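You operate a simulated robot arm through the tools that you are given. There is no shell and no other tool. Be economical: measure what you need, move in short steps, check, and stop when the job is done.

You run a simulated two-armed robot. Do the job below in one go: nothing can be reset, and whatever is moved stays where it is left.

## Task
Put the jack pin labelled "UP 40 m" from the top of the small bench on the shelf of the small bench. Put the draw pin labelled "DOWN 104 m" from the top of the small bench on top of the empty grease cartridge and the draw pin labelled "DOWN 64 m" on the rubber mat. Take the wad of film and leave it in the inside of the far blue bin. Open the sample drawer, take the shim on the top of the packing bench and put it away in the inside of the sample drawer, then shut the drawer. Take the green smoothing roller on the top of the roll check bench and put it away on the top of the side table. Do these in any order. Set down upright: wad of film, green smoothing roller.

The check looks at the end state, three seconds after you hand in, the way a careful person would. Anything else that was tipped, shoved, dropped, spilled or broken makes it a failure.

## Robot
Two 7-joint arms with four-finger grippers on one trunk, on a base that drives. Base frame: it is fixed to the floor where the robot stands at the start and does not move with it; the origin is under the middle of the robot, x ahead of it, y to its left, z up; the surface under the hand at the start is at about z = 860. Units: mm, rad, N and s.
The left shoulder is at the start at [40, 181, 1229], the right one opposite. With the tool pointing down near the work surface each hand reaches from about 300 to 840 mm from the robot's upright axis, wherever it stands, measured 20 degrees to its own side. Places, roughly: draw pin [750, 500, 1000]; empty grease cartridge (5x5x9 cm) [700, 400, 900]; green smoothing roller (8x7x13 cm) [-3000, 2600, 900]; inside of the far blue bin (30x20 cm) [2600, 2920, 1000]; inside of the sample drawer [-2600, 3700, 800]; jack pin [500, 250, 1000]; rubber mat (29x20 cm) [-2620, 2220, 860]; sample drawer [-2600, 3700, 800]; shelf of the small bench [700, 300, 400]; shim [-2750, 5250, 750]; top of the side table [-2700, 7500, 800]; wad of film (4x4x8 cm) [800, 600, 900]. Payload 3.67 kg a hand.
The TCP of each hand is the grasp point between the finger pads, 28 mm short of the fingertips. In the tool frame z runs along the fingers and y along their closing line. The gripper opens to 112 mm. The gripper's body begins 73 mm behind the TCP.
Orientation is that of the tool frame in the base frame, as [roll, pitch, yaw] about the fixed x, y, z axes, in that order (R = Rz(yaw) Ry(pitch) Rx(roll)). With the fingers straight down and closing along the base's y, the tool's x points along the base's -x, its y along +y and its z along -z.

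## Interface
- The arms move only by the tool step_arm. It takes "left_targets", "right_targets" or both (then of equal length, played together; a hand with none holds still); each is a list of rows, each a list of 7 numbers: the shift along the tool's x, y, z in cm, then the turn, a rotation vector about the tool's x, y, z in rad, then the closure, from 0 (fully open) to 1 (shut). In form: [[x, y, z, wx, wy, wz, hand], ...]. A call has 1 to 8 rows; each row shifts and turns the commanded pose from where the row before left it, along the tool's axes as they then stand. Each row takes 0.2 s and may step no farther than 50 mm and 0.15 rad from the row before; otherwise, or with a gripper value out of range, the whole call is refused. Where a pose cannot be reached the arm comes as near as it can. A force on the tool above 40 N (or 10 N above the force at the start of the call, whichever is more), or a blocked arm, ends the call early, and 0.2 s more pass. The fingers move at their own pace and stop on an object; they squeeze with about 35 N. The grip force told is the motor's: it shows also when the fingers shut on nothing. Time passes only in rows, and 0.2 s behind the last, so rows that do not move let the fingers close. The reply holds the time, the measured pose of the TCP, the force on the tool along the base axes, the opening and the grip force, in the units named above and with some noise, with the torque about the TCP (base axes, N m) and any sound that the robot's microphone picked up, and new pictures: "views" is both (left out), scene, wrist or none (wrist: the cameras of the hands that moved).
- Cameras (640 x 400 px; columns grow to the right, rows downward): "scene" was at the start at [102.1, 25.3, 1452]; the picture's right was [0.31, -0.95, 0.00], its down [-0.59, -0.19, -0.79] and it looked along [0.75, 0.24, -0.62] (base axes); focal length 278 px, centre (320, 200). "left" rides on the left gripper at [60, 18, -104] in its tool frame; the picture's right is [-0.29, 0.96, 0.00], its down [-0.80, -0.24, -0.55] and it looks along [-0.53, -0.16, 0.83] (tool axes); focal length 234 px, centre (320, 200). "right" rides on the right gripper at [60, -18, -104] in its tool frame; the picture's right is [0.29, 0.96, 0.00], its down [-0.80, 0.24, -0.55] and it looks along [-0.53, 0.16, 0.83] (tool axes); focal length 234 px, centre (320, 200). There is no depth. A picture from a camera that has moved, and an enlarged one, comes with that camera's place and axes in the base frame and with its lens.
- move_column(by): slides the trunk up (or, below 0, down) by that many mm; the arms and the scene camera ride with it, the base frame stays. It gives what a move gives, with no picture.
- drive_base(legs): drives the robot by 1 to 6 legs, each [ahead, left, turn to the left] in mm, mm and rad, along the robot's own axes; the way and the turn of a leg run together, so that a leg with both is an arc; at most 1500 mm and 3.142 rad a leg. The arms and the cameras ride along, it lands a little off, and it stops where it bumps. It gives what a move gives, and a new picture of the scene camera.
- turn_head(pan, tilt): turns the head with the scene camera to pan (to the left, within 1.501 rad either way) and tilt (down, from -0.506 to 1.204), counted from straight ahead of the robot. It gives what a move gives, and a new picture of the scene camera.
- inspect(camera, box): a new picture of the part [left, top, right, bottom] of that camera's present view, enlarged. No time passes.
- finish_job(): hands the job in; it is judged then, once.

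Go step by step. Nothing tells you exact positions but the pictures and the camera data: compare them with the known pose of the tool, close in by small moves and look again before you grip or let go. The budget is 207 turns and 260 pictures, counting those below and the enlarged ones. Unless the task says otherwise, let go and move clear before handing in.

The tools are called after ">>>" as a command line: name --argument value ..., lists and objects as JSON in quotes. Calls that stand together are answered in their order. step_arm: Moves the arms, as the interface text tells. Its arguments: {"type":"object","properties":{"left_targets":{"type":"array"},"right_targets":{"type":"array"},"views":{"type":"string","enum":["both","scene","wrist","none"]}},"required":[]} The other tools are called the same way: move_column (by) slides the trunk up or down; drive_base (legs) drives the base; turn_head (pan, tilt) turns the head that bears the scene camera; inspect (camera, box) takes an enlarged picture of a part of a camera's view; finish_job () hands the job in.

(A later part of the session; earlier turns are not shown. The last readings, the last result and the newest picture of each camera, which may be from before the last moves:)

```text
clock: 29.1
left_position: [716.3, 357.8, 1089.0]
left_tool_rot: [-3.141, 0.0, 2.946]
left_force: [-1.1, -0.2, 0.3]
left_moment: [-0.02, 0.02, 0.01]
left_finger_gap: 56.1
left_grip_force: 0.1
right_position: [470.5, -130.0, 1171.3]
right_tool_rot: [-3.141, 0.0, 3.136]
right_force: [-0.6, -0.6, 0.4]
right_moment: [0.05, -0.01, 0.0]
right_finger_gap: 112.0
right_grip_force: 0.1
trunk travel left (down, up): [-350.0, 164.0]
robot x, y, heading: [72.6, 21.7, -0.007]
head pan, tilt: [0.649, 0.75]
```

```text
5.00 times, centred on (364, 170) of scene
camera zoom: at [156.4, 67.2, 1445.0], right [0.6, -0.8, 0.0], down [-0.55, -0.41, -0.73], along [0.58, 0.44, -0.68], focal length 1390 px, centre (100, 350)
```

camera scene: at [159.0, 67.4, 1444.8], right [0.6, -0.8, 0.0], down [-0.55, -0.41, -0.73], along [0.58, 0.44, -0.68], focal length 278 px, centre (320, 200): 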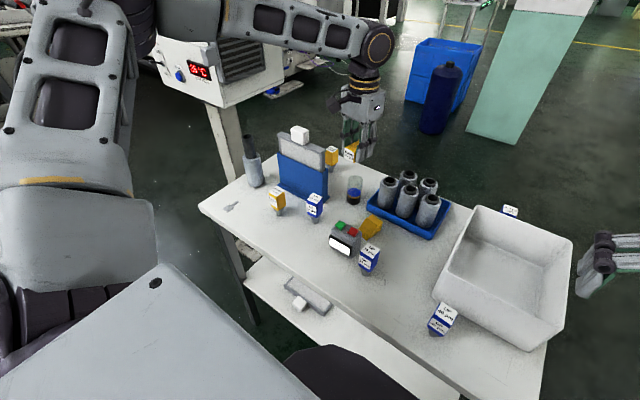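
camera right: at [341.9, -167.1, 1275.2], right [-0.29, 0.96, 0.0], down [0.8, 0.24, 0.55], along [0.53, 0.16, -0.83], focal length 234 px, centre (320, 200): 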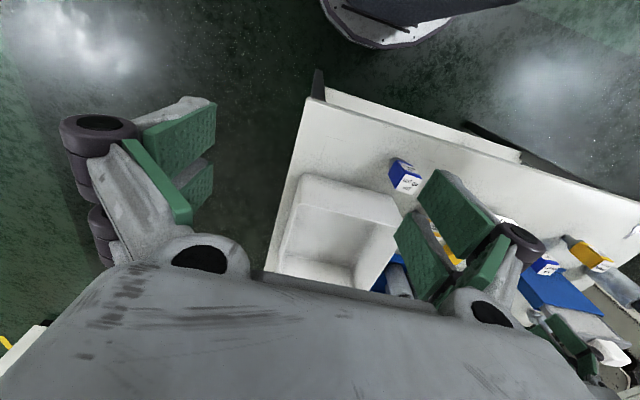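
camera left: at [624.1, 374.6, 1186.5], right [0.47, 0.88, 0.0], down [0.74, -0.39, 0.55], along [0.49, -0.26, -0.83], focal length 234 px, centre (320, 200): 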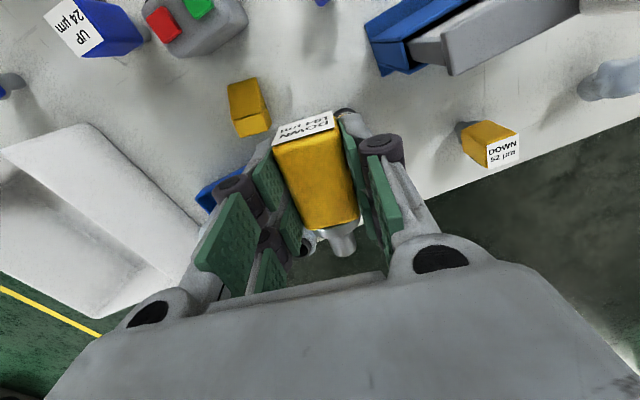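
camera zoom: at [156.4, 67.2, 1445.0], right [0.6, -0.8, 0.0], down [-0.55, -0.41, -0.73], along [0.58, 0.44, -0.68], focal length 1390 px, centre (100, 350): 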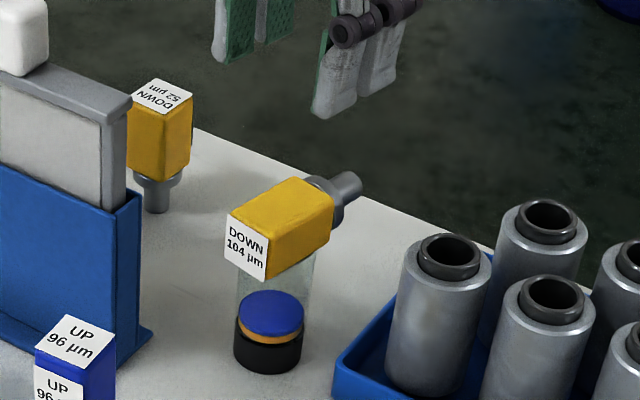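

DOWN 104 rests stably on the cartridge. Next is UP 40 with the right hand: I'll retract the left hand and reposition the base back and to the left.

>>> step_arm --left_targets '[[0, 0, -5, 0, 0, 0, 0.2], [0, 0, -5, 0, 0, 0, 0], [4.5, 0, -1, 0, 0, 0, 0], [4.5, 0, -1, 0, 0, 0, 0], [4.5, 0, 0, 0, 0, 0, 0], [4.5, 0, 0, 0, 0, 0, 0], [4.5, 0, 0, 0, 0, 0, 0]]' --right_targets '[[0, 0, 0, 0, -0.15, 0, 0], [0, 0, 0, 0, -0.15, 0, 0], [0, 0, 0, 0, -0.15, 0, 0], [0, 0, 0, 0, -0.15, 0, 0], [0, 0, 0, 0, -0.15, 0, 0], [0, 0, 0, 0, -0.1, 0, 0], [0, 0, 0, 0, 0, 0, 0]]' --views "none"

>>> turn_head --pan 0.0 --tilt 0.85

>>> drive_base --legs '[[-150, 170, 0]]'

```text
clock: 30.7
left_position: [493.8, 404.9, 1208.7]
left_tool_rot: [3.141, 0.002, 2.947]
left_force: [-0.7, 0.3, 0.1]
left_moment: [-0.04, 0.0, 0.0]
left_finger_gap: 112.0
left_grip_force: 0.0
right_position: [515.0, -104.4, 1194.3]
right_tool_rot: [-3.14, 0.85, 3.136]
right_force: [0.4, -0.3, -0.4]
right_moment: [-0.02, -0.02, -0.02]
right_finger_gap: 112.0
right_grip_force: 0.0
right hand out of reach, approached as far as the arm can: row 4, 5, 6
trunk travel left (down, up): [-350.0, 164.0]
robot x, y, heading: [70.3, 23.2, -0.009]
head pan, tilt: [0.649, 0.75]
```

```text
clock: 31.8
left_position: [496.2, 404.9, 1208.7]
left_tool_rot: [3.141, -0.001, 2.947]
left_force: [-0.3, -0.4, 0.1]
left_moment: [-0.01, -0.04, 0.0]
left_finger_gap: 111.9
left_grip_force: 0.1
right_position: [516.9, -105.7, 1196.0]
right_tool_rot: [-3.138, 0.846, 3.136]
right_force: [0.1, 0.3, 0.1]
right_moment: [0.01, 0.01, -0.04]
right_finger_gap: 111.9
right_grip_force: 0.1
trunk travel left (down, up): [-350.0, 164.0]
robot x, y, heading: [71.3, 20.6, -0.004]
head pan, tilt: [0.0, 0.85]
camera scene: at [168.7, 18.0, 1436.9], right [0.0, -1.0, 0.0], down [-0.75, 0.0, -0.66], along [0.66, 0.0, -0.75], focal length 278 px, centre (320, 200)
```

scene: 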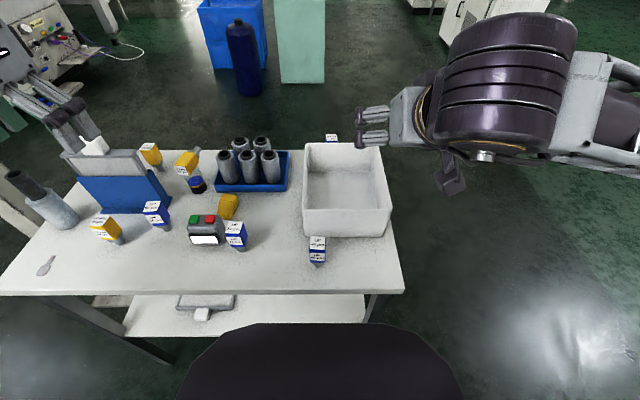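

```text
clock: 33.5
left_position: [351.0, 574.5, 1208.4]
left_tool_rot: [3.14, 0.001, 2.945]
left_force: [0.1, -0.4, 0.2]
left_moment: [-0.01, 0.0, 0.02]
left_finger_gap: 112.1
left_grip_force: 0.1
right_position: [371.6, 64.8, 1194.8]
right_tool_rot: [-3.141, 0.847, 3.136]
right_force: [-0.3, -1.3, 0.7]
right_moment: [0.03, -0.01, 0.0]
right_finger_gap: 111.5
right_grip_force: 0.0
trunk travel left (down, up): [-350.0, 164.0]
robot x, y, heading: [-74.5, 190.3, -0.007]
head pan, tilt: [0.0, 0.85]
camera scene: at [23.5, 188.1, 1436.9], right [-0.01, -1.0, 0.0], down [-0.75, 0.01, -0.66], along [0.66, 0.0, -0.75], focal length 278 px, centre (320, 200)
```

scene: 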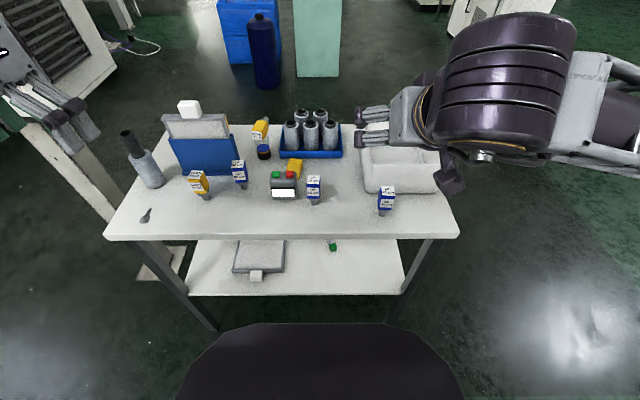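

>>> inspect --camera "scene" --box '[347, 170, 427, 220]'

>>> inspect --camera "scene" --box '[180, 220, 460, 395]'

```text
8.00 times, centred on (387, 195) of scene
camera zoom: at [23.5, 188.1, 1436.9], right [-0.01, -1.0, 0.0], down [-0.75, 0.01, -0.66], along [0.66, 0.0, -0.75], focal length 2223 px, centre (-216, 240)
```

zoom: 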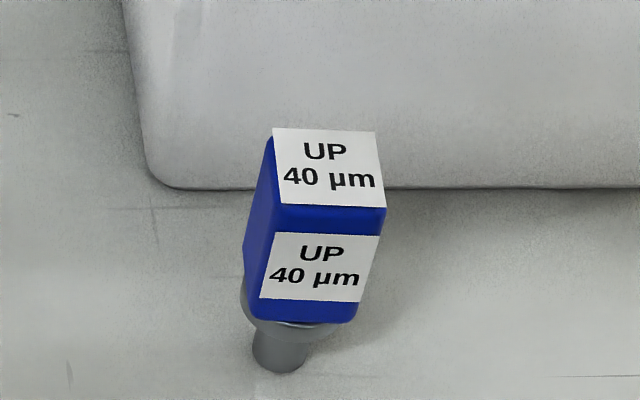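

```text
2.29 times, centred on (320, 308) of scene
camera zoom: at [23.5, 188.1, 1436.9], right [-0.01, -1.0, 0.0], down [-0.75, 0.01, -0.66], along [0.66, 0.0, -0.75], focal length 635 px, centre (320, -46)
```

zoom: 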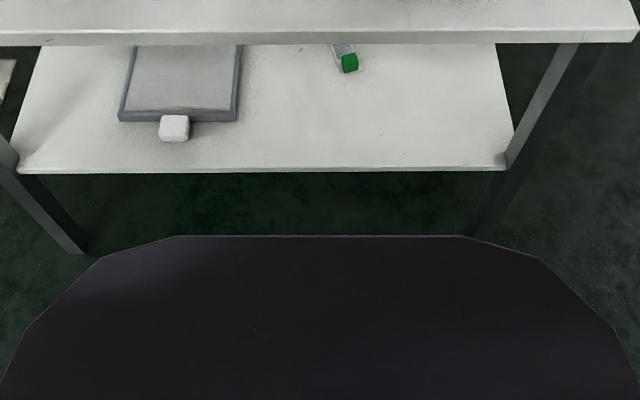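

UP 40 stands at about [477,24], aligned with the axes, with its head from z≈905 to 955. The shelf's front edge is near x=450 and it is clear around [540,60]. I'll bring the tilted right hand in from the front.

>>> step_arm --right_targets '[[2.84, -0.8, 2.98, 0, 0, 0, 0], [2.84, -0.8, 2.98, 0, 0, 0, 0], [2.84, -0.8, 2.98, 0, 0, 0, 0], [2.84, -0.8, 2.98, 0, 0, 0, 0.2], [2.84, -0.8, 2.98, 0, 0, 0, 0.2]]' --views "both"

```text
clock: 34.7
left_position: [351.0, 574.0, 1207.6]
left_tool_rot: [3.141, 0.0, 2.946]
left_force: [-1.2, 0.8, 0.2]
left_moment: [0.02, -0.01, 0.01]
left_finger_gap: 112.0
left_grip_force: 0.1
right_position: [406.2, 34.1, 994.2]
right_tool_rot: [-3.139, 0.846, 3.133]
right_force: [0.6, 0.6, -0.3]
right_moment: [0.05, 0.01, 0.01]
right_finger_gap: 89.6
right_grip_force: 0.1
right hand out of reach, approached as far as the arm can: row 1, 2
trunk travel left (down, up): [-350.0, 164.0]
robot x, y, heading: [-75.5, 190.9, -0.011]
head pan, tilt: [0.0, 0.85]
camera scene: at [23.2, 188.2, 1436.9], right [-0.01, -1.0, 0.0], down [-0.75, 0.0, -0.66], along [0.66, 0.0, -0.75], focal length 278 px, centre (320, 200)
camera right: at [288.7, 17.4, 1017.4], right [-0.18, 0.96, -0.22], down [0.11, 0.24, 0.96], along [0.98, 0.15, -0.15], focal length 234 px, centre (320, 200)
```

scene: 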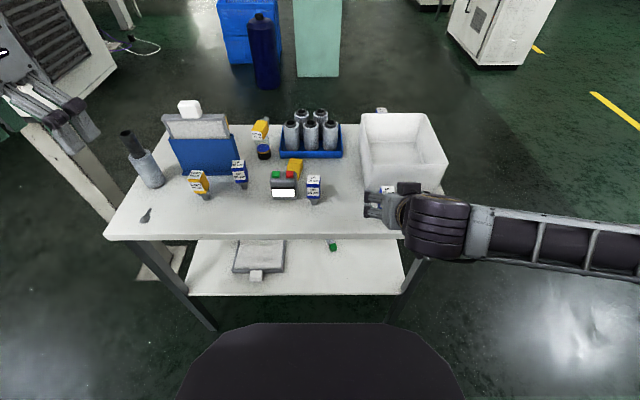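
right: 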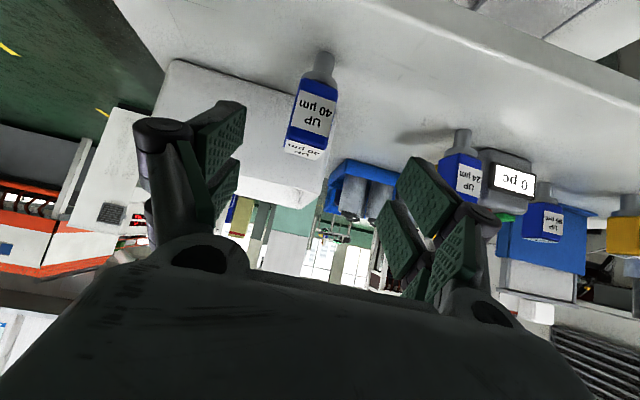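

>>> step_arm --right_targets '[[0.2, -0.6, 3.3, 0, 0, 0, 0.2], [0.2, -0.5, 3.3, 0, 0, 0, 0.2]]' --views "wrist"

```text
clock: 35.3
left_position: [352.1, 575.5, 1207.7]
left_tool_rot: [3.141, -0.002, 2.944]
left_force: [-0.2, -0.2, 0.7]
left_moment: [-0.01, -0.01, -0.04]
left_finger_gap: 112.0
left_grip_force: 0.1
right_position: [454.3, 24.1, 948.5]
right_tool_rot: [-3.14, 0.848, 3.134]
right_force: [-0.1, 0.4, -0.3]
right_moment: [0.0, 0.04, 0.0]
right_finger_gap: 89.6
right_grip_force: 0.1
trunk travel left (down, up): [-350.0, 164.0]
robot x, y, heading: [-75.5, 189.1, -0.006]
head pan, tilt: [0.0, 0.85]
camera right: at [337.8, 6.9, 972.7], right [-0.18, 0.96, -0.22], down [0.12, 0.24, 0.96], along [0.98, 0.15, -0.15], focal length 234 px, centre (320, 200)
```

right: 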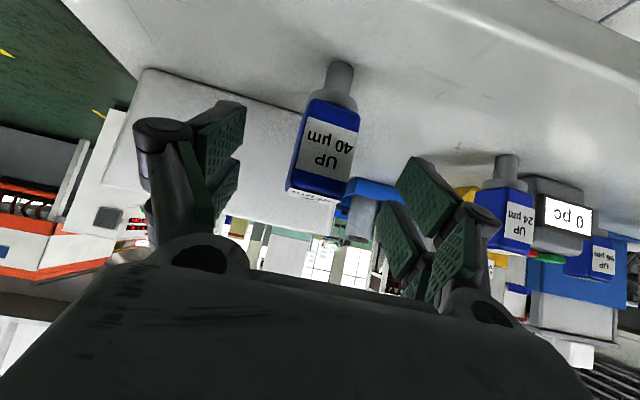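

>>> step_arm --right_targets '[[0.1, -0.1, 1.7, 0, 0, 0, 0.2], [0.1, 0, 1.6, 0, 0, 0, 0.2], [0, 0, 0, 0, 0, 0, 0.6], [0, 0, 0, 0, 0, 0, 1], [0, 0, 0, 0, 0, 0, 1], [0, 0, 0, 0, 0, 0, 1]]' --views "wrist"

```text
clock: 36.7
left_position: [351.6, 574.8, 1207.5]
left_tool_rot: [-3.141, -0.001, 2.944]
left_force: [-0.2, -0.2, -0.2]
left_moment: [0.01, 0.03, 0.03]
left_finger_gap: 112.0
left_grip_force: 0.1
right_position: [478.9, 23.4, 924.9]
right_tool_rot: [-3.141, 0.846, 3.136]
right_force: [0.1, 0.0, 1.6]
right_moment: [0.0, -0.07, 0.02]
right_finger_gap: 33.3
right_grip_force: 35.2
trunk travel left (down, up): [-350.0, 164.0]
robot x, y, heading: [-75.4, 193.1, -0.004]
head pan, tilt: [0.0, 0.85]
camera right: at [361.5, 5.8, 948.3], right [-0.18, 0.96, -0.22], down [0.12, 0.24, 0.96], along [0.98, 0.15, -0.15], focal length 234 px, centre (320, 200)
```

right: 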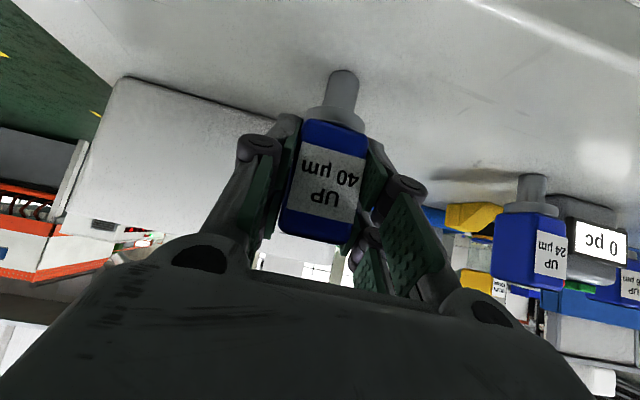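

UP 40 is gripped. I'll lift it, back the robot away from the bench and lower the trunk.

>>> step_arm --right_targets '[[-3, 0, -2.65, 0, 0, 0, 1], [-3, 0, -2.65, 0, 0, 0, 1]]' --views "none"

>>> drive_base --legs '[[-300, 0, 0]]'

>>> move_column --by -345

>>> step_arm --right_targets '[[3, 0, 2.65, 0, 0, 0, 1], [3, 0, 2.65, 0, 0, 0, 1], [3, 0, 2.65, 0, 0, 0, 1], [2, 0, 1.7, 0, 0, 0, 1]]' --views "both"

```text
clock: 37.3
left_position: [350.9, 575.7, 1208.2]
left_tool_rot: [-3.142, 0.001, 2.945]
left_force: [-1.5, -0.4, 0.1]
left_moment: [0.01, -0.03, -0.01]
left_finger_gap: 112.1
left_grip_force: 0.1
right_position: [479.0, 22.1, 1004.0]
right_tool_rot: [-3.137, 0.844, 3.133]
right_force: [0.4, -0.6, -0.6]
right_moment: [-0.02, 0.04, -0.02]
right_finger_gap: 33.0
right_grip_force: 35.1
trunk travel left (down, up): [-350.0, 164.0]
robot x, y, heading: [-72.8, 191.2, -0.009]
head pan, tilt: [0.0, 0.85]
```

```text
clock: 39.4
left_position: [50.5, 577.6, 1206.9]
left_tool_rot: [3.141, -0.001, 2.948]
left_force: [-0.3, 0.3, -0.8]
left_moment: [0.0, -0.01, -0.02]
left_finger_gap: 111.8
left_grip_force: 0.1
right_position: [179.6, 25.5, 1004.6]
right_tool_rot: [-3.14, 0.845, 3.136]
right_force: [0.1, -0.3, -0.3]
right_moment: [0.0, 0.02, 0.01]
right_finger_gap: 33.2
right_grip_force: 35.1
trunk travel left (down, up): [-350.0, 164.0]
robot x, y, heading: [-376.3, 195.7, -0.008]
head pan, tilt: [0.0, 0.85]
camera scene: at [-276.2, 190.2, 1436.9], right [0.0, -1.0, 0.0], down [-0.75, 0.0, -0.66], along [0.66, 0.0, -0.75], focal length 278 px, centre (320, 200)
```

scene: 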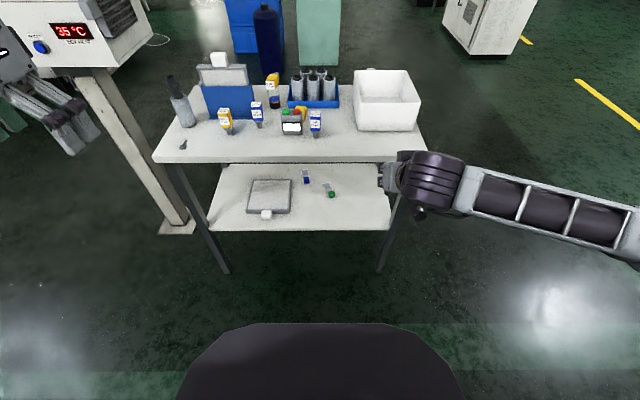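

```text
clock: 42.7
left_position: [49.3, 578.0, 864.3]
left_tool_rot: [3.141, -0.001, 2.948]
left_force: [0.5, -0.5, 0.9]
left_moment: [0.01, -0.02, -0.01]
left_finger_gap: 112.2
left_grip_force: 0.1
right_position: [179.0, 25.2, 660.8]
right_tool_rot: [-3.141, 0.848, 3.136]
right_force: [-0.5, -0.8, -1.3]
right_moment: [0.03, -0.02, 0.0]
right_finger_gap: 33.4
right_grip_force: 34.4
trunk travel left (down, up): [-5.0, 509.0]
robot x, y, heading: [-374.8, 192.7, -0.001]
head pan, tilt: [0.0, 0.85]
```

```text
clock: 43.9
left_position: [50.8, 576.9, 863.6]
left_tool_rot: [3.141, -0.002, 2.949]
left_force: [0.3, -0.5, 0.0]
left_moment: [0.03, -0.02, 0.07]
left_finger_gap: 112.1
left_grip_force: 0.1
right_position: [161.3, 81.1, 511.2]
right_tool_rot: [2.932, 0.788, 2.986]
right_force: [0.8, -1.0, -0.3]
right_moment: [0.04, -0.01, 0.02]
right_finger_gap: 33.1
right_grip_force: 35.4
trunk travel left (down, up): [-5.0, 509.0]
robot x, y, heading: [-372.9, 190.9, -0.004]
head pan, tilt: [0.0, 0.85]
stopped in row 4 (right hand): the arm was blocked; the commanded pose is now the measured one
camera scene: at [-276.5, 189.3, 1093.2], right [-0.01, -1.0, 0.0], down [-0.75, 0.0, -0.66], along [0.66, 0.0, -0.75], focal length 278 px, centre (320, 200)
camera right: at [44.5, 60.2, 536.7], right [-0.2, 0.98, -0.06], down [0.16, 0.1, 0.98], along [0.97, 0.18, -0.17], focal length 234 px, centre (320, 200)
```

scene: 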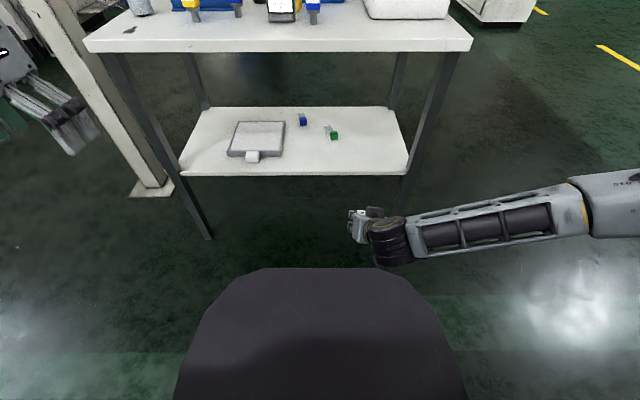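
right: 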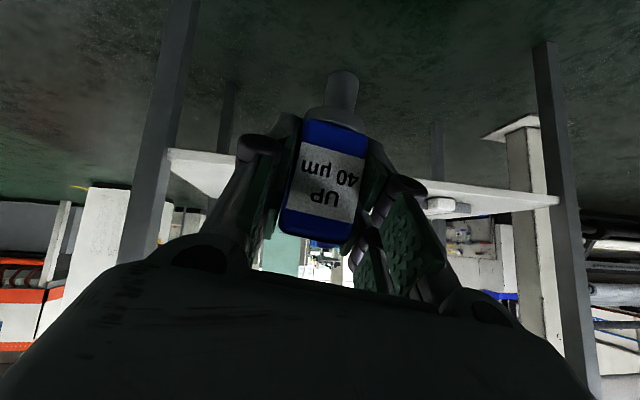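

The arm was blocked, probably by the robot's own base, and the hand rolled slightly. The shelf top looks to be about z 413. I'll extend the hand forward, away from the base, and straighten it.

>>> step_arm --right_targets '[[-3.5, -1, 2.1, 0.05, -0.03, -0.06, 1], [-3.5, -1, 2.1, 0.05, -0.03, -0.055, 1], [-1.5, -0.5, 1.5, 0, 0, 0, 1]]' --views "scene"

```text
clock: 44.7
left_position: [51.0, 577.3, 863.9]
left_tool_rot: [3.141, 0.0, 2.945]
left_force: [0.0, 0.0, -0.5]
left_moment: [-0.01, 0.0, 0.04]
left_finger_gap: 111.8
left_grip_force: 0.0
right_position: [259.8, 53.1, 529.8]
right_tool_rot: [-3.132, 0.858, -3.132]
right_force: [-0.2, -1.2, -0.4]
right_moment: [-0.03, -0.03, 0.0]
right_finger_gap: 33.1
right_grip_force: 35.1
trunk travel left (down, up): [-5.0, 509.0]
robot x, y, heading: [-374.4, 189.8, -0.005]
head pan, tilt: [0.0, 0.85]
camera scene: at [-276.3, 190.2, 1093.2], right [0.0, -1.0, 0.0], down [-0.75, 0.0, -0.66], along [0.66, 0.0, -0.75], focal length 278 px, centre (320, 200)
```

scene: 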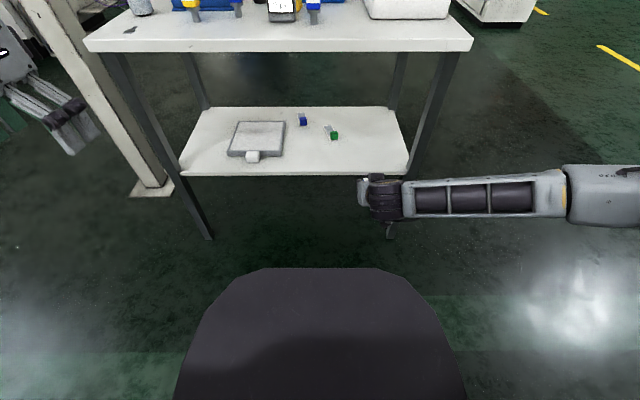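

>>> drive_base --legs '[[225, 0, 0]]'

>>> inspect --camera "right" --box '[0, 0, 640, 400]'

```text
clock: 46.5
left_position: [275.3, 577.1, 863.3]
left_tool_rot: [3.141, -0.002, 2.947]
left_force: [-0.4, -0.3, 0.6]
left_moment: [-0.01, 0.0, 0.0]
left_finger_gap: 111.7
left_grip_force: 0.1
right_position: [484.7, 53.1, 529.1]
right_tool_rot: [-3.133, 0.857, -3.134]
right_force: [-0.1, -1.0, -1.9]
right_moment: [-0.02, -0.02, 0.05]
right_finger_gap: 33.4
right_grip_force: 35.0
trunk travel left (down, up): [-5.0, 509.0]
robot x, y, heading: [-151.9, 190.7, -0.005]
head pan, tilt: [0.0, 0.85]
camera scene: at [-51.3, 189.4, 1093.1], right [0.0, -1.0, 0.0], down [-0.75, 0.0, -0.66], along [0.66, 0.0, -0.75], focal length 278 px, centre (320, 200)
```

scene: 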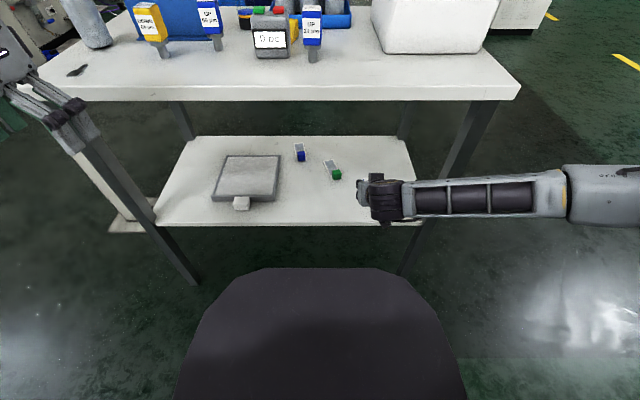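

```text
1.00 times, centred on (320, 200) of right (not enlarged: the box is as wide or as high as the picture)
camera zoom: at [366.7, 35.7, 552.3], right [-0.19, 0.96, -0.22], down [0.1, 0.25, 0.96], along [0.98, 0.16, -0.14], focal length 234 px, centre (320, 200)
```

zoom: 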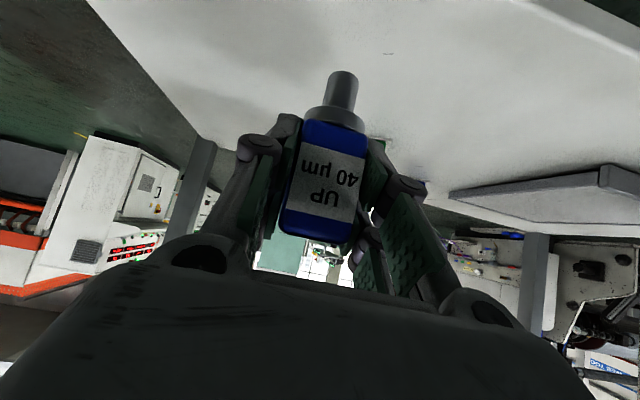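

The pin is over the shelf. I'll lower it carefully.

>>> step_arm --right_targets '[[1.5, 0, 1.3, 0, 0, 0, 1], [1.1, 0, 1, 0, 0, 0, 1]]' --views "wrist"

```text
clock: 47.1
left_position: [274.7, 576.5, 864.0]
left_tool_rot: [3.141, 0.002, 2.947]
left_force: [0.7, -1.2, 0.1]
left_moment: [-0.02, 0.01, -0.02]
left_finger_gap: 112.1
left_grip_force: 0.1
right_position: [484.8, 53.4, 496.5]
right_tool_rot: [-3.132, 0.861, -3.132]
right_force: [-0.2, 0.4, -1.4]
right_moment: [0.0, 0.0, 0.0]
right_finger_gap: 33.4
right_grip_force: 35.4
trunk travel left (down, up): [-5.0, 509.0]
robot x, y, heading: [-151.0, 191.5, 0.002]
head pan, tilt: [0.0, 0.85]
camera right: at [367.5, 36.5, 518.2], right [-0.19, 0.96, -0.23], down [0.1, 0.25, 0.96], along [0.98, 0.16, -0.14], focal length 234 px, centre (320, 200)
```

right: 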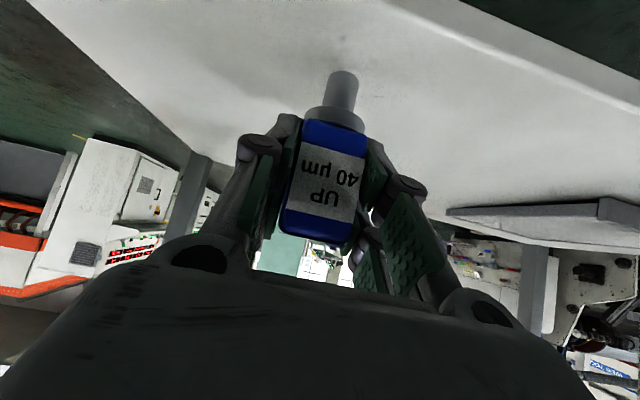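

>>> step_arm --right_targets '[[0.76, 0, 0.65, 0, 0.01, 0, 1], [0.38, 0, 0.33, 0, 0, 0, 1], [0.23, 0, 0.2, 0, 0, 0, 1]]' --views "none"

>>> inspect --camera "right" --box '[240, 40, 440, 165]'

```text
clock: 47.9
left_position: [273.2, 576.7, 865.7]
left_tool_rot: [3.14, 0.002, 2.948]
left_force: [0.1, 0.2, -0.1]
left_moment: [0.0, -0.02, -0.02]
left_finger_gap: 112.2
left_grip_force: 0.0
right_position: [485.3, 54.7, 483.1]
right_tool_rot: [-3.133, 0.86, -3.134]
right_force: [-2.9, 0.2, 29.6]
right_moment: [-0.01, 0.07, -0.02]
right_finger_gap: 33.5
right_grip_force: 35.3
trunk travel left (down, up): [-5.0, 509.0]
robot x, y, heading: [-152.4, 188.2, -0.003]
head pan, tilt: [0.0, 0.85]
```

```text
3.20 times, centred on (340, 102) of right
camera zoom: at [368.2, 36.7, 505.2], right [-0.19, 0.96, -0.22], down [0.1, 0.25, 0.96], along [0.98, 0.16, -0.14], focal length 749 px, centre (256, 512)
```

zoom: 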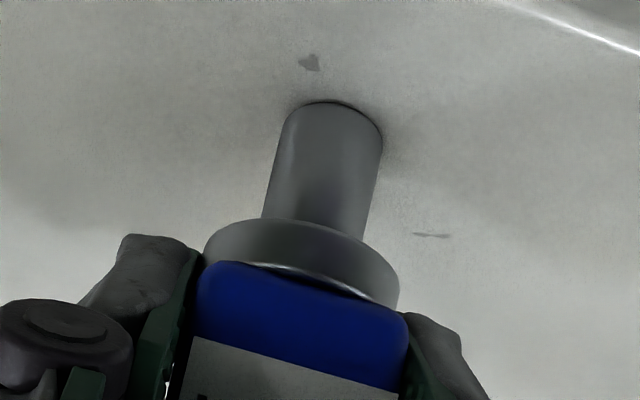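

Contact made. I'll relax the pressure, open and back straight out along the tool axis.

>>> step_arm --right_targets '[[-0.2, 0, -0.17, 0, 0, 0, 1], [0, 0, 0, 0, 0, 0, 0.6], [0, 0, 0, 0, 0, 0, 0.3], [0, 0, 0, 0, 0, 0, 0.2], [0, 0, -3, 0, 0, 0, 0.2], [0, 0, -4, 0, 0, 0, 0.2], [0, 0, -4, 0, 0, 0, 0.2]]' --views "wrist"

```text
clock: 49.5
left_position: [273.6, 577.1, 864.2]
left_tool_rot: [3.142, -0.001, 2.949]
left_force: [0.5, -0.2, 0.3]
left_moment: [0.01, -0.04, -0.01]
left_finger_gap: 112.0
left_grip_force: 0.0
right_position: [401.0, 54.0, 554.2]
right_tool_rot: [-3.131, 0.849, -3.132]
right_force: [-1.0, -0.3, -0.2]
right_moment: [-0.02, 0.03, -0.01]
right_finger_gap: 89.8
right_grip_force: 0.1
trunk travel left (down, up): [-5.0, 509.0]
robot x, y, heading: [-149.5, 190.9, -0.002]
head pan, tilt: [0.0, 0.85]
camera right: at [284.4, 36.6, 577.6], right [-0.19, 0.96, -0.22], down [0.11, 0.25, 0.96], along [0.98, 0.16, -0.15], focal length 234 px, centre (320, 200)
```

right: 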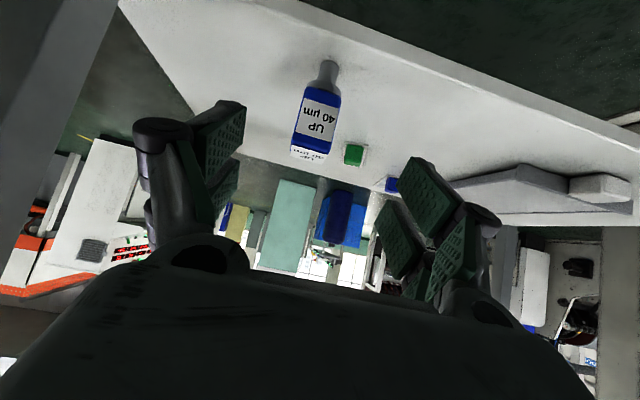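

UP 40 stands upright on the shelf. I'll back off, raise the trunk, lift the right hand and go for the wad and DOWN 64.

>>> drive_base --legs '[[-250, 0, 0]]'

>>> move_column --by 345

>>> step_arm --right_targets '[[-3.7, 0, -3.3, 0, 0, 0, 0], [-3.7, 0, -3.3, 0, 0, 0, 0], [-3.7, 0, -3.3, 0, 0, 0, 0], [-3.7, 0, -3.3, 0, 0, 0, 0], [-3.7, 0, -3.3, 0, 0, 0, 0]]' --left_targets '[[0, -4, 0, 0, 0, 0.04, 0], [0, -4, 0, 0, 0, 0.04, 0], [0, -4, 0, 0, 0, 0.04, 0], [0, -4, 0, 0, 0, 0.04, 0], [0, 0, 0, 0, 0, 0.04, 0]]' --views "none"

>>> step_arm --right_targets '[[0, 0, 0, 0, 0.15, 0, 0], [0, 0, 0, 0, 0.15, 0, 0], [0, 0, 0, 0, 0.15, 0, 0], [0, 0, 0, 0, 0.15, 0, 0], [0, 0, 0, 0, 0.15, 0, 0], [0, 0, 0, 0, 0.1, 0, 0]]' --views "none"

```text
clock: 51.3
left_position: [25.3, 579.2, 865.3]
left_tool_rot: [-3.141, 0.0, 2.949]
left_force: [-1.3, 0.3, 0.2]
left_moment: [0.01, -0.04, -0.02]
left_finger_gap: 112.1
left_grip_force: 0.0
right_position: [155.1, 55.6, 554.5]
right_tool_rot: [-3.132, 0.852, -3.132]
right_force: [-0.1, 0.3, 0.1]
right_moment: [0.01, 0.0, 0.0]
right_finger_gap: 89.8
right_grip_force: 0.0
trunk travel left (down, up): [-5.0, 509.0]
robot x, y, heading: [-398.1, 191.7, -0.004]
head pan, tilt: [0.0, 0.85]
camera scene: at [-300.3, 190.3, 1093.3], right [0.0, -1.0, 0.0], down [-0.75, 0.0, -0.66], along [0.66, 0.0, -0.75], focal length 278 px, centre (320, 200)
```

scene: 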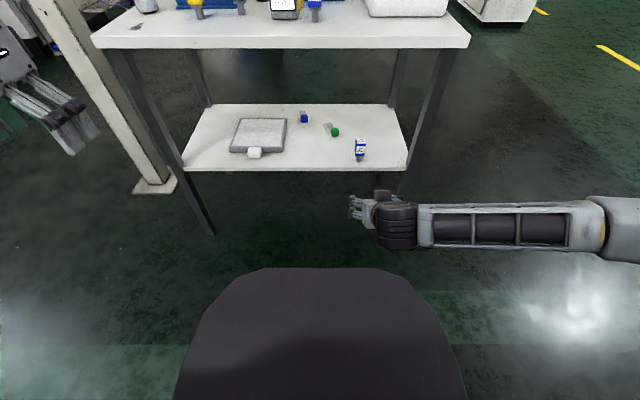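

```text
clock: 54.7
left_position: [26.5, 577.3, 1207.0]
left_tool_rot: [-3.141, -0.001, 2.95]
left_force: [0.5, 0.6, -0.7]
left_moment: [-0.01, 0.0, -0.02]
left_finger_gap: 112.1
left_grip_force: 0.1
right_position: [154.7, 55.1, 896.9]
right_tool_rot: [-3.129, 0.849, -3.132]
right_force: [-0.3, -1.2, -0.4]
right_moment: [-0.02, 0.01, 0.0]
right_finger_gap: 89.6
right_grip_force: 0.0
trunk travel left (down, up): [-350.0, 164.0]
robot x, y, heading: [-401.2, 195.0, -0.002]
head pan, tilt: [0.0, 0.85]
```

```text
clock: 55.9
left_position: [-15.1, 424.0, 1209.1]
left_tool_rot: [-3.14, 0.0, 2.752]
left_force: [-0.2, 0.0, -0.5]
left_moment: [-0.01, 0.01, -0.02]
left_finger_gap: 112.1
left_grip_force: 0.0
right_position: [151.7, 60.5, 1146.7]
right_tool_rot: [-3.128, 0.849, -3.129]
right_force: [-0.4, 0.3, 0.4]
right_moment: [-0.01, 0.0, -0.01]
right_finger_gap: 111.8
right_grip_force: 0.1
trunk travel left (down, up): [-350.0, 164.0]
robot x, y, heading: [-395.4, 192.3, -0.002]
head pan, tilt: [0.0, 0.85]
```

```text
clock: 57.3
left_position: [-14.8, 423.7, 1208.5]
left_tool_rot: [-3.14, 0.0, 2.751]
left_force: [-0.1, -0.3, -0.4]
left_moment: [0.0, 0.05, -0.04]
left_finger_gap: 112.1
left_grip_force: 0.2
right_position: [154.0, 57.4, 1145.3]
right_tool_rot: [-3.134, -0.001, -3.139]
right_force: [0.7, 0.3, 0.1]
right_moment: [0.02, 0.0, 0.02]
right_finger_gap: 112.1
right_grip_force: 0.1
trunk travel left (down, up): [-350.0, 164.0]
robot x, y, heading: [-393.5, 189.6, -0.0]
head pan, tilt: [0.0, 0.85]
```

>>> drive_base --legs '[[0, 290, 0], [440, 0, 0]]'

>>> step_arm --left_targets '[[0, 0, 0, 0, 0, -0.13, 0], [0, 0, 0, 0, 0, -0.13, 0], [0, 0, 0, 0, 0, -0.13, 0], [-4.5, 2, 0, 0, 0, 0, 0], [-4.5, 2, 0, 0, 0, 0, 0], [-4.5, 0, 0, 0, 0, 0, 0]]' --views "both"

```text
clock: 61.7
left_position: [431.7, 707.4, 1208.4]
left_tool_rot: [-3.141, -0.001, 2.74]
left_force: [-0.1, -0.6, 0.2]
left_moment: [-0.03, 0.03, -0.03]
left_finger_gap: 112.0
left_grip_force: 0.1
right_position: [595.8, 339.2, 1145.2]
right_tool_rot: [-3.134, 0.001, 3.134]
right_force: [0.8, -0.3, -0.2]
right_moment: [0.02, 0.02, -0.02]
right_finger_gap: 112.1
right_grip_force: 0.1
trunk travel left (down, up): [-350.0, 164.0]
robot x, y, heading: [46.7, 476.9, -0.009]
head pan, tilt: [0.0, 0.85]
camera scene: at [144.6, 476.0, 1436.9], right [-0.01, -1.0, 0.0], down [-0.75, 0.01, -0.66], along [0.66, -0.01, -0.75], focal length 278 px, centre (320, 200)
```

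scene: 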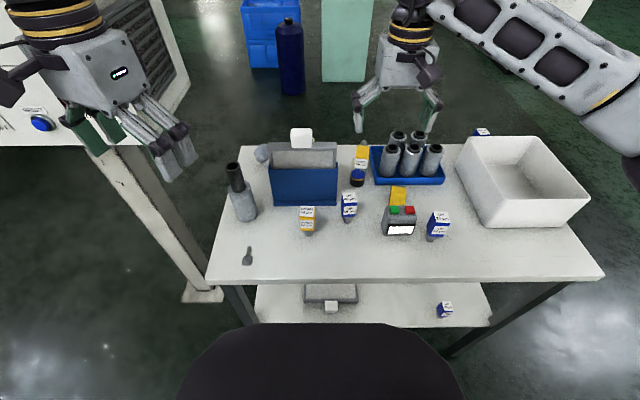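

```text
clock: 63.1
left_position: [569.9, 742.6, 1208.5]
left_tool_rot: [3.139, -0.002, 3.132]
left_force: [-0.4, 0.3, 0.8]
left_moment: [0.01, 0.02, 0.03]
left_finger_gap: 111.9
left_grip_force: 0.0
right_position: [599.0, 338.2, 1144.5]
right_tool_rot: [-3.137, -0.001, 3.134]
right_force: [0.8, 0.1, 0.3]
right_moment: [0.03, 0.03, 0.0]
right_finger_gap: 112.1
right_grip_force: 0.1
trunk travel left (down, up): [-350.0, 164.0]
robot x, y, heading: [47.2, 479.1, -0.011]
head pan, tilt: [0.0, 0.85]
camera scene: at [146.8, 474.8, 1436.7], right [-0.01, -1.0, 0.0], down [-0.75, 0.01, -0.66], along [0.66, -0.01, -0.75], focal length 278 px, centre (320, 200)
camera left: at [510.6, 761.1, 1312.1], right [0.3, 0.95, 0.0], down [0.8, -0.25, 0.55], along [0.53, -0.16, -0.83], focal length 234 px, centre (320, 200)
```

scene: 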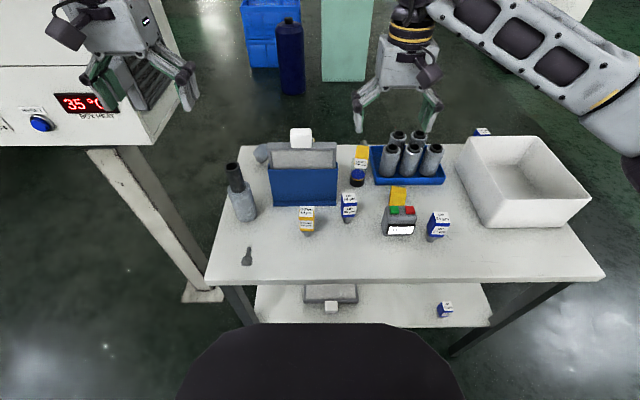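
left: 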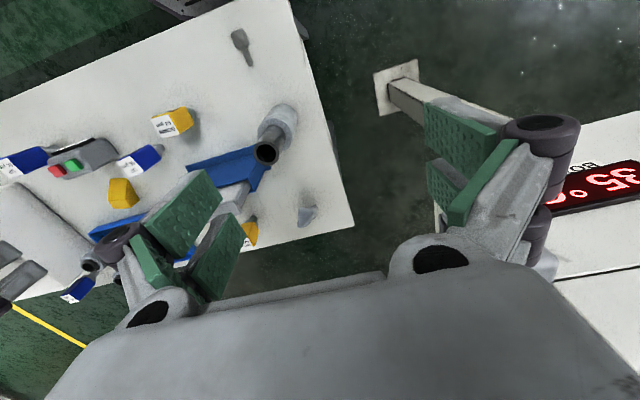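

The wad is at about [804,644]. I'll look at its shape and bring the left hand nearer.

>>> inspect --camera "scene" --box '[220, 130, 300, 180]'

>>> step_arm --left_targets '[[-4, -2.2, 1.5, 0, 0, 0, 0], [-4, -2.2, 1.5, 0, 0, 0, 0], [-4, -2.2, 1.5, 0, 0, 0, 0], [-4, -2.2, 1.5, 0, 0, 0, 0], [0, -1, 2.5, 0, 0, 0, 0]]' --views "wrist"

```text
8.00 times, centred on (260, 155) of scene
camera zoom: at [146.8, 474.8, 1436.7], right [-0.01, -1.0, 0.0], down [-0.75, 0.01, -0.66], along [0.66, -0.01, -0.75], focal length 2223 px, centre (800, 560)
```

zoom: 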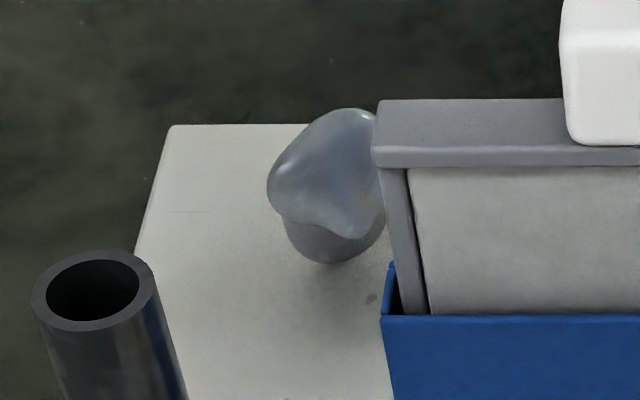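

```text
clock: 64.3
left_position: [703.8, 661.1, 1119.9]
left_tool_rot: [-3.14, 0.003, 3.132]
left_force: [0.1, 0.0, -0.5]
left_moment: [-0.01, -0.01, 0.01]
left_finger_gap: 112.0
left_grip_force: 0.1
left hand out of reach, approached as far as the arm can: row 4, 5
right_position: [597.2, 338.1, 1145.5]
right_tool_rot: [-3.133, 0.0, 3.135]
right_force: [-0.3, 0.2, -0.5]
right_moment: [0.01, 0.01, 0.02]
right_finger_gap: 112.2
right_grip_force: 0.0
trunk travel left (down, up): [-350.0, 164.0]
robot x, y, heading: [43.5, 480.0, -0.013]
head pan, tilt: [0.0, 0.85]
camera left: at [644.9, 679.0, 1223.6], right [0.3, 0.95, 0.0], down [0.79, -0.25, 0.56], along [0.53, -0.17, -0.83], focal length 234 px, centre (320, 200)
```

left: 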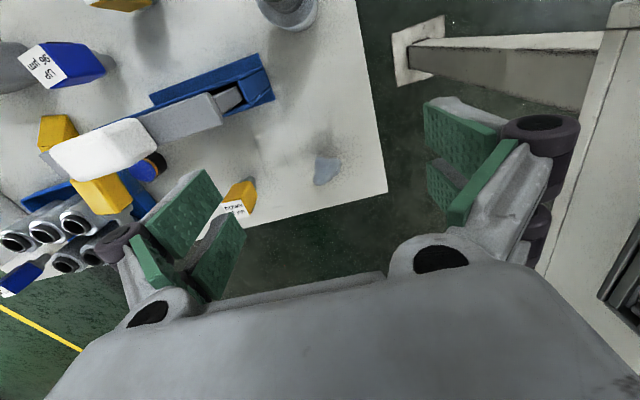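

The wad stands upright at about [808,642], roughly 40 mm wide and 70 mm tall. The arm is at its reach limit at this height, so I'll raise the trunk and continue over the wad.

>>> move_column --by 160

>>> step_arm --left_targets '[[-3.5, 0, 2, 0, 0, 0, 0], [-3.5, -0.7, 3, 0, 0, 0, 0], [-3, -0.6, 3, 0, 0, 0, 0], [0, 0, 4, 0, 0, 0, 0]]' --right_targets '[[4, -2, 0, 0, 0, 0, 0], [4, -2, 0, 0, 0, 0, 0], [4, -2, 0, 0, 0, 0, 0], [4, -2, 0, 0, 0, 0, 0]]' --views "wrist"

```text
clock: 66.1
left_position: [704.3, 662.0, 1281.2]
left_tool_rot: [-3.139, 0.002, 3.133]
left_force: [0.2, -0.6, -0.2]
left_moment: [0.04, 0.01, -0.02]
left_finger_gap: 111.9
left_grip_force: 0.1
right_position: [596.6, 339.4, 1305.6]
right_tool_rot: [-3.134, 0.0, 3.134]
right_force: [-0.3, -0.7, 0.3]
right_moment: [0.0, -0.04, 0.0]
right_finger_gap: 112.1
right_grip_force: 0.1
trunk travel left (down, up): [-510.0, 4.0]
robot x, y, heading: [47.4, 475.2, -0.014]
head pan, tilt: [0.0, 0.85]
```

```text
clock: 67.1
left_position: [714.1, 701.1, 1175.8]
left_tool_rot: [-3.14, 0.005, 3.132]
left_force: [-0.4, 0.3, 0.0]
left_moment: [0.02, 0.0, 0.03]
left_finger_gap: 111.9
left_grip_force: 0.2
left hand out of reach, approached as far as the arm can: row 1, 2, 3, 4
right_position: [433.0, 258.3, 1304.0]
right_tool_rot: [-3.136, 0.002, 3.134]
right_force: [-0.4, -0.2, 0.3]
right_moment: [-0.01, -0.07, -0.01]
right_finger_gap: 112.1
right_grip_force: 0.2
trunk travel left (down, up): [-510.0, 4.0]
robot x, y, heading: [44.9, 479.0, -0.011]
head pan, tilt: [0.0, 0.85]
camera right: at [373.5, 242.0, 1408.7], right [-0.28, 0.96, -0.01], down [0.8, 0.24, 0.55], along [0.53, 0.15, -0.83], focal length 234 px, centre (320, 200)
camera left: at [654.2, 720.0, 1277.8], right [0.3, 0.95, 0.0], down [0.79, -0.25, 0.56], along [0.53, -0.17, -0.83], focal length 234 px, centre (320, 200)
```

right: 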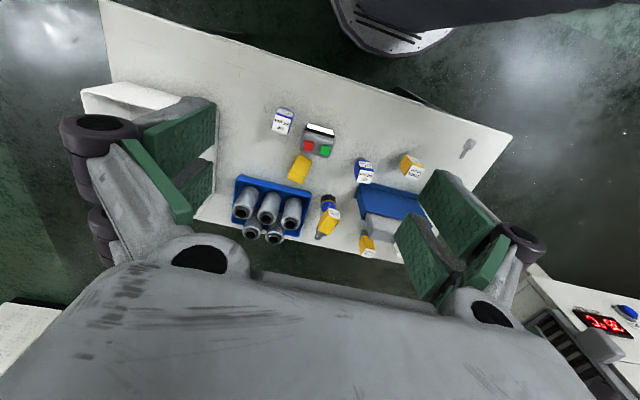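
left: 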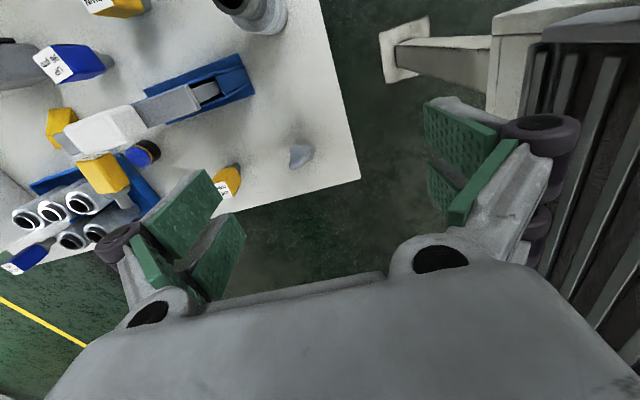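

The wad is beyond comfortable reach from the front; I'll get it later from behind the bench. Now I'll take DOWN 64 with the right hand, pulling the left one back.

>>> step_arm --left_targets '[[4.25, 0.6, -1.3, 0, 0, 0, 0], [4.25, 0.6, -1.3, 0, 0, 0, 0], [4.25, 0.6, -1.3, 0, 0, 0, 0], [4.25, 0.6, -1.3, 0, 0, 0, 0], [4.25, 0.6, -1.3, 0, 0, 0, 0], [4.25, 0.6, -1.3, 0, 0, 0, 0], [4.25, 0.6, -1.3, 0, 0, 0, 0], [4.25, 0.6, -1.3, 0, 0, 0, 0]]' --right_targets '[[0, 0, 0, 0, 0, 0, 0], [0, 0, 0, 0, 0, 0, 0], [-1, 4, 2, 0, 0, 0, 0], [-1, 4, 2, 0, 0, 0, 0], [-2, 4, 2, 0, 0, 0, 0], [-2, 4, 2, 0, 0, 0, 0], [-2, 4, 2, 0, 0, 0, 0], [-2, 4, 2, 0, 0, 0, 0]]' --views "wrist"

```text
clock: 68.9
left_position: [376.9, 758.4, 1273.5]
left_tool_rot: [-3.139, 0.003, 3.13]
left_force: [0.7, 0.9, 0.2]
left_moment: [-0.06, 0.0, 0.0]
left_finger_gap: 111.8
left_grip_force: 0.1
right_position: [534.0, 499.5, 1186.8]
right_tool_rot: [-3.133, -0.001, 3.133]
right_force: [0.0, -0.3, -0.5]
right_moment: [-0.09, -0.04, -0.02]
right_finger_gap: 112.2
right_grip_force: 0.1
trunk travel left (down, up): [-510.0, 4.0]
robot x, y, heading: [47.0, 477.1, -0.011]
head pan, tilt: [0.0, 0.85]
camera right: at [474.5, 483.3, 1290.2], right [-0.28, 0.96, -0.01], down [0.8, 0.24, 0.55], along [0.53, 0.15, -0.83], focal length 234 px, centre (320, 200)
camera left: at [316.9, 775.8, 1376.6], right [0.3, 0.95, 0.0], down [0.79, -0.25, 0.56], along [0.53, -0.17, -0.83], focal length 234 px, centre (320, 200)
```

right: 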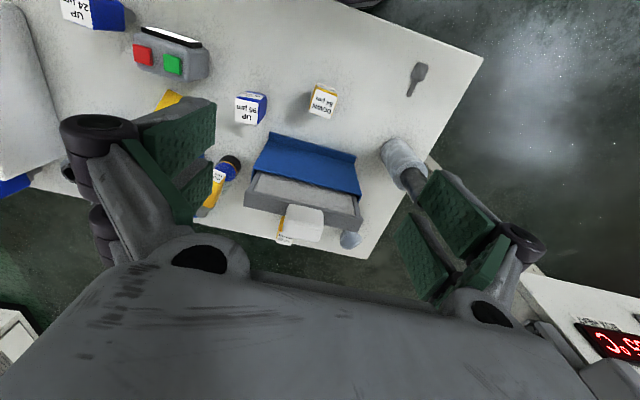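
left: 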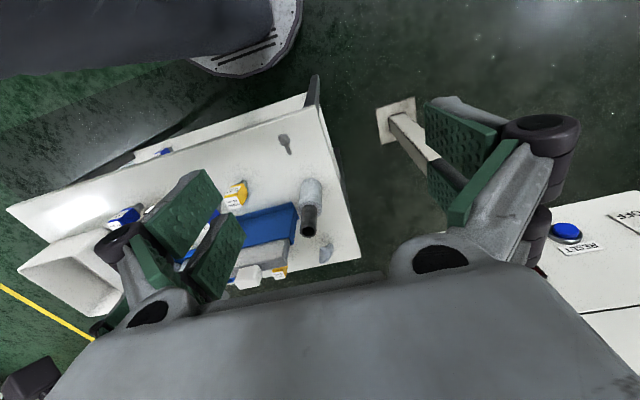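

>>> inspect --camera "right" --box '[280, 75, 376, 135]'

```text
6.67 times, centred on (328, 105) of right
camera zoom: at [474.5, 483.3, 1290.2], right [-0.28, 0.96, -0.01], down [0.8, 0.24, 0.55], along [0.53, 0.15, -0.83], focal length 1561 px, centre (267, 833)
```

zoom: 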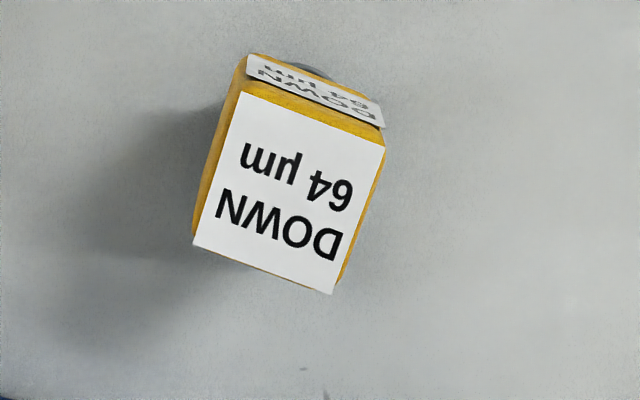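

>>> step_arm --right_targets '[[-0.5, 0.45, 4, 0, 0, 0, 0.2], [0, 0, 4.9, 0, 0, 0, 0.2], [0, 0, 4.9, 0, 0, 0, 0.2], [0, 0, 4.9, 0, 0, 0, 0.2]]' --views "wrist"

```text
clock: 69.9
left_position: [378.7, 755.0, 1272.8]
left_tool_rot: [-3.139, 0.001, 3.131]
left_force: [-0.2, -0.4, -1.3]
left_moment: [0.01, 0.0, 0.02]
left_finger_gap: 112.0
left_grip_force: 0.1
right_position: [544.8, 501.4, 995.4]
right_tool_rot: [-3.136, -0.001, 3.134]
right_force: [-0.5, 0.3, 0.7]
right_moment: [0.03, 0.02, -0.01]
right_finger_gap: 89.5
right_grip_force: 0.0
trunk travel left (down, up): [-510.0, 4.0]
robot x, y, heading: [46.4, 481.7, -0.013]
head pan, tilt: [0.0, 0.85]
camera right: at [483.8, 484.6, 1100.0], right [-0.28, 0.96, -0.01], down [0.8, 0.24, 0.55], along [0.53, 0.15, -0.83], focal length 234 px, centre (320, 200)
```

right: 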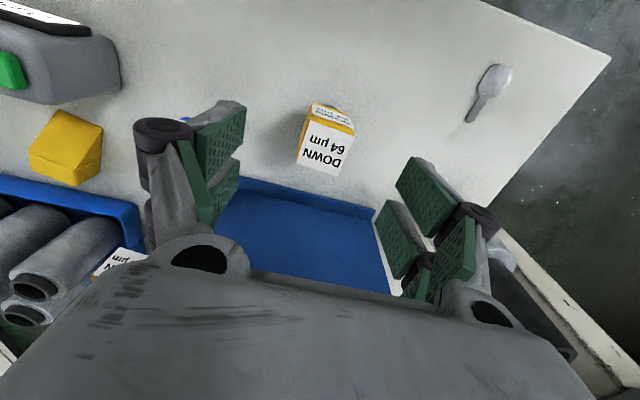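

>>> step_arm --right_targets '[[0.4, 0.2, 3.5, 0, 0, 0, 0.2], [0, 0, 3.5, 0, 0, 0, 0.2], [0, 0, 0, 0, 0, 0, 0.6], [0, 0, 0, 0, 0, 0, 1], [0, 0, 0, 0, 0, 0, 1], [0, 0, 0, 0, 0, 0, 1]]' --views "wrist"

```text
clock: 71.3
left_position: [376.8, 755.1, 1274.1]
left_tool_rot: [-3.138, 0.001, 3.131]
left_force: [-0.1, 0.3, -0.9]
left_moment: [0.01, 0.02, 0.03]
left_finger_gap: 112.0
left_grip_force: 0.1
right_position: [539.6, 503.4, 927.2]
right_tool_rot: [-3.135, 0.001, 3.134]
right_force: [-0.7, 0.2, 1.3]
right_moment: [0.03, 0.03, 0.02]
right_finger_gap: 33.4
right_grip_force: 35.2
trunk travel left (down, up): [-510.0, 4.0]
robot x, y, heading: [45.3, 479.5, -0.006]
head pan, tilt: [0.0, 0.85]
camera right: at [479.3, 487.0, 1031.3], right [-0.28, 0.96, -0.01], down [0.8, 0.24, 0.55], along [0.53, 0.15, -0.83], focal length 234 px, centre (320, 200)
```

right: 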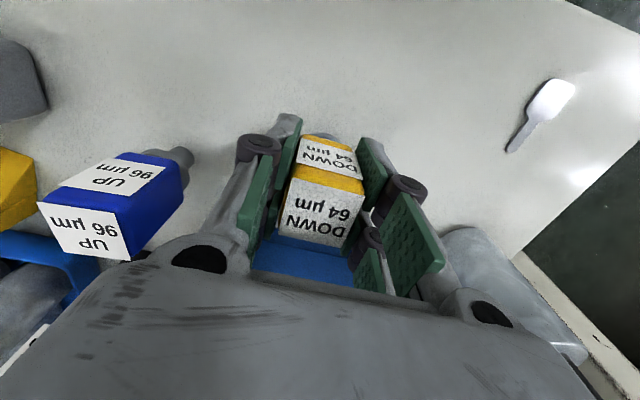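

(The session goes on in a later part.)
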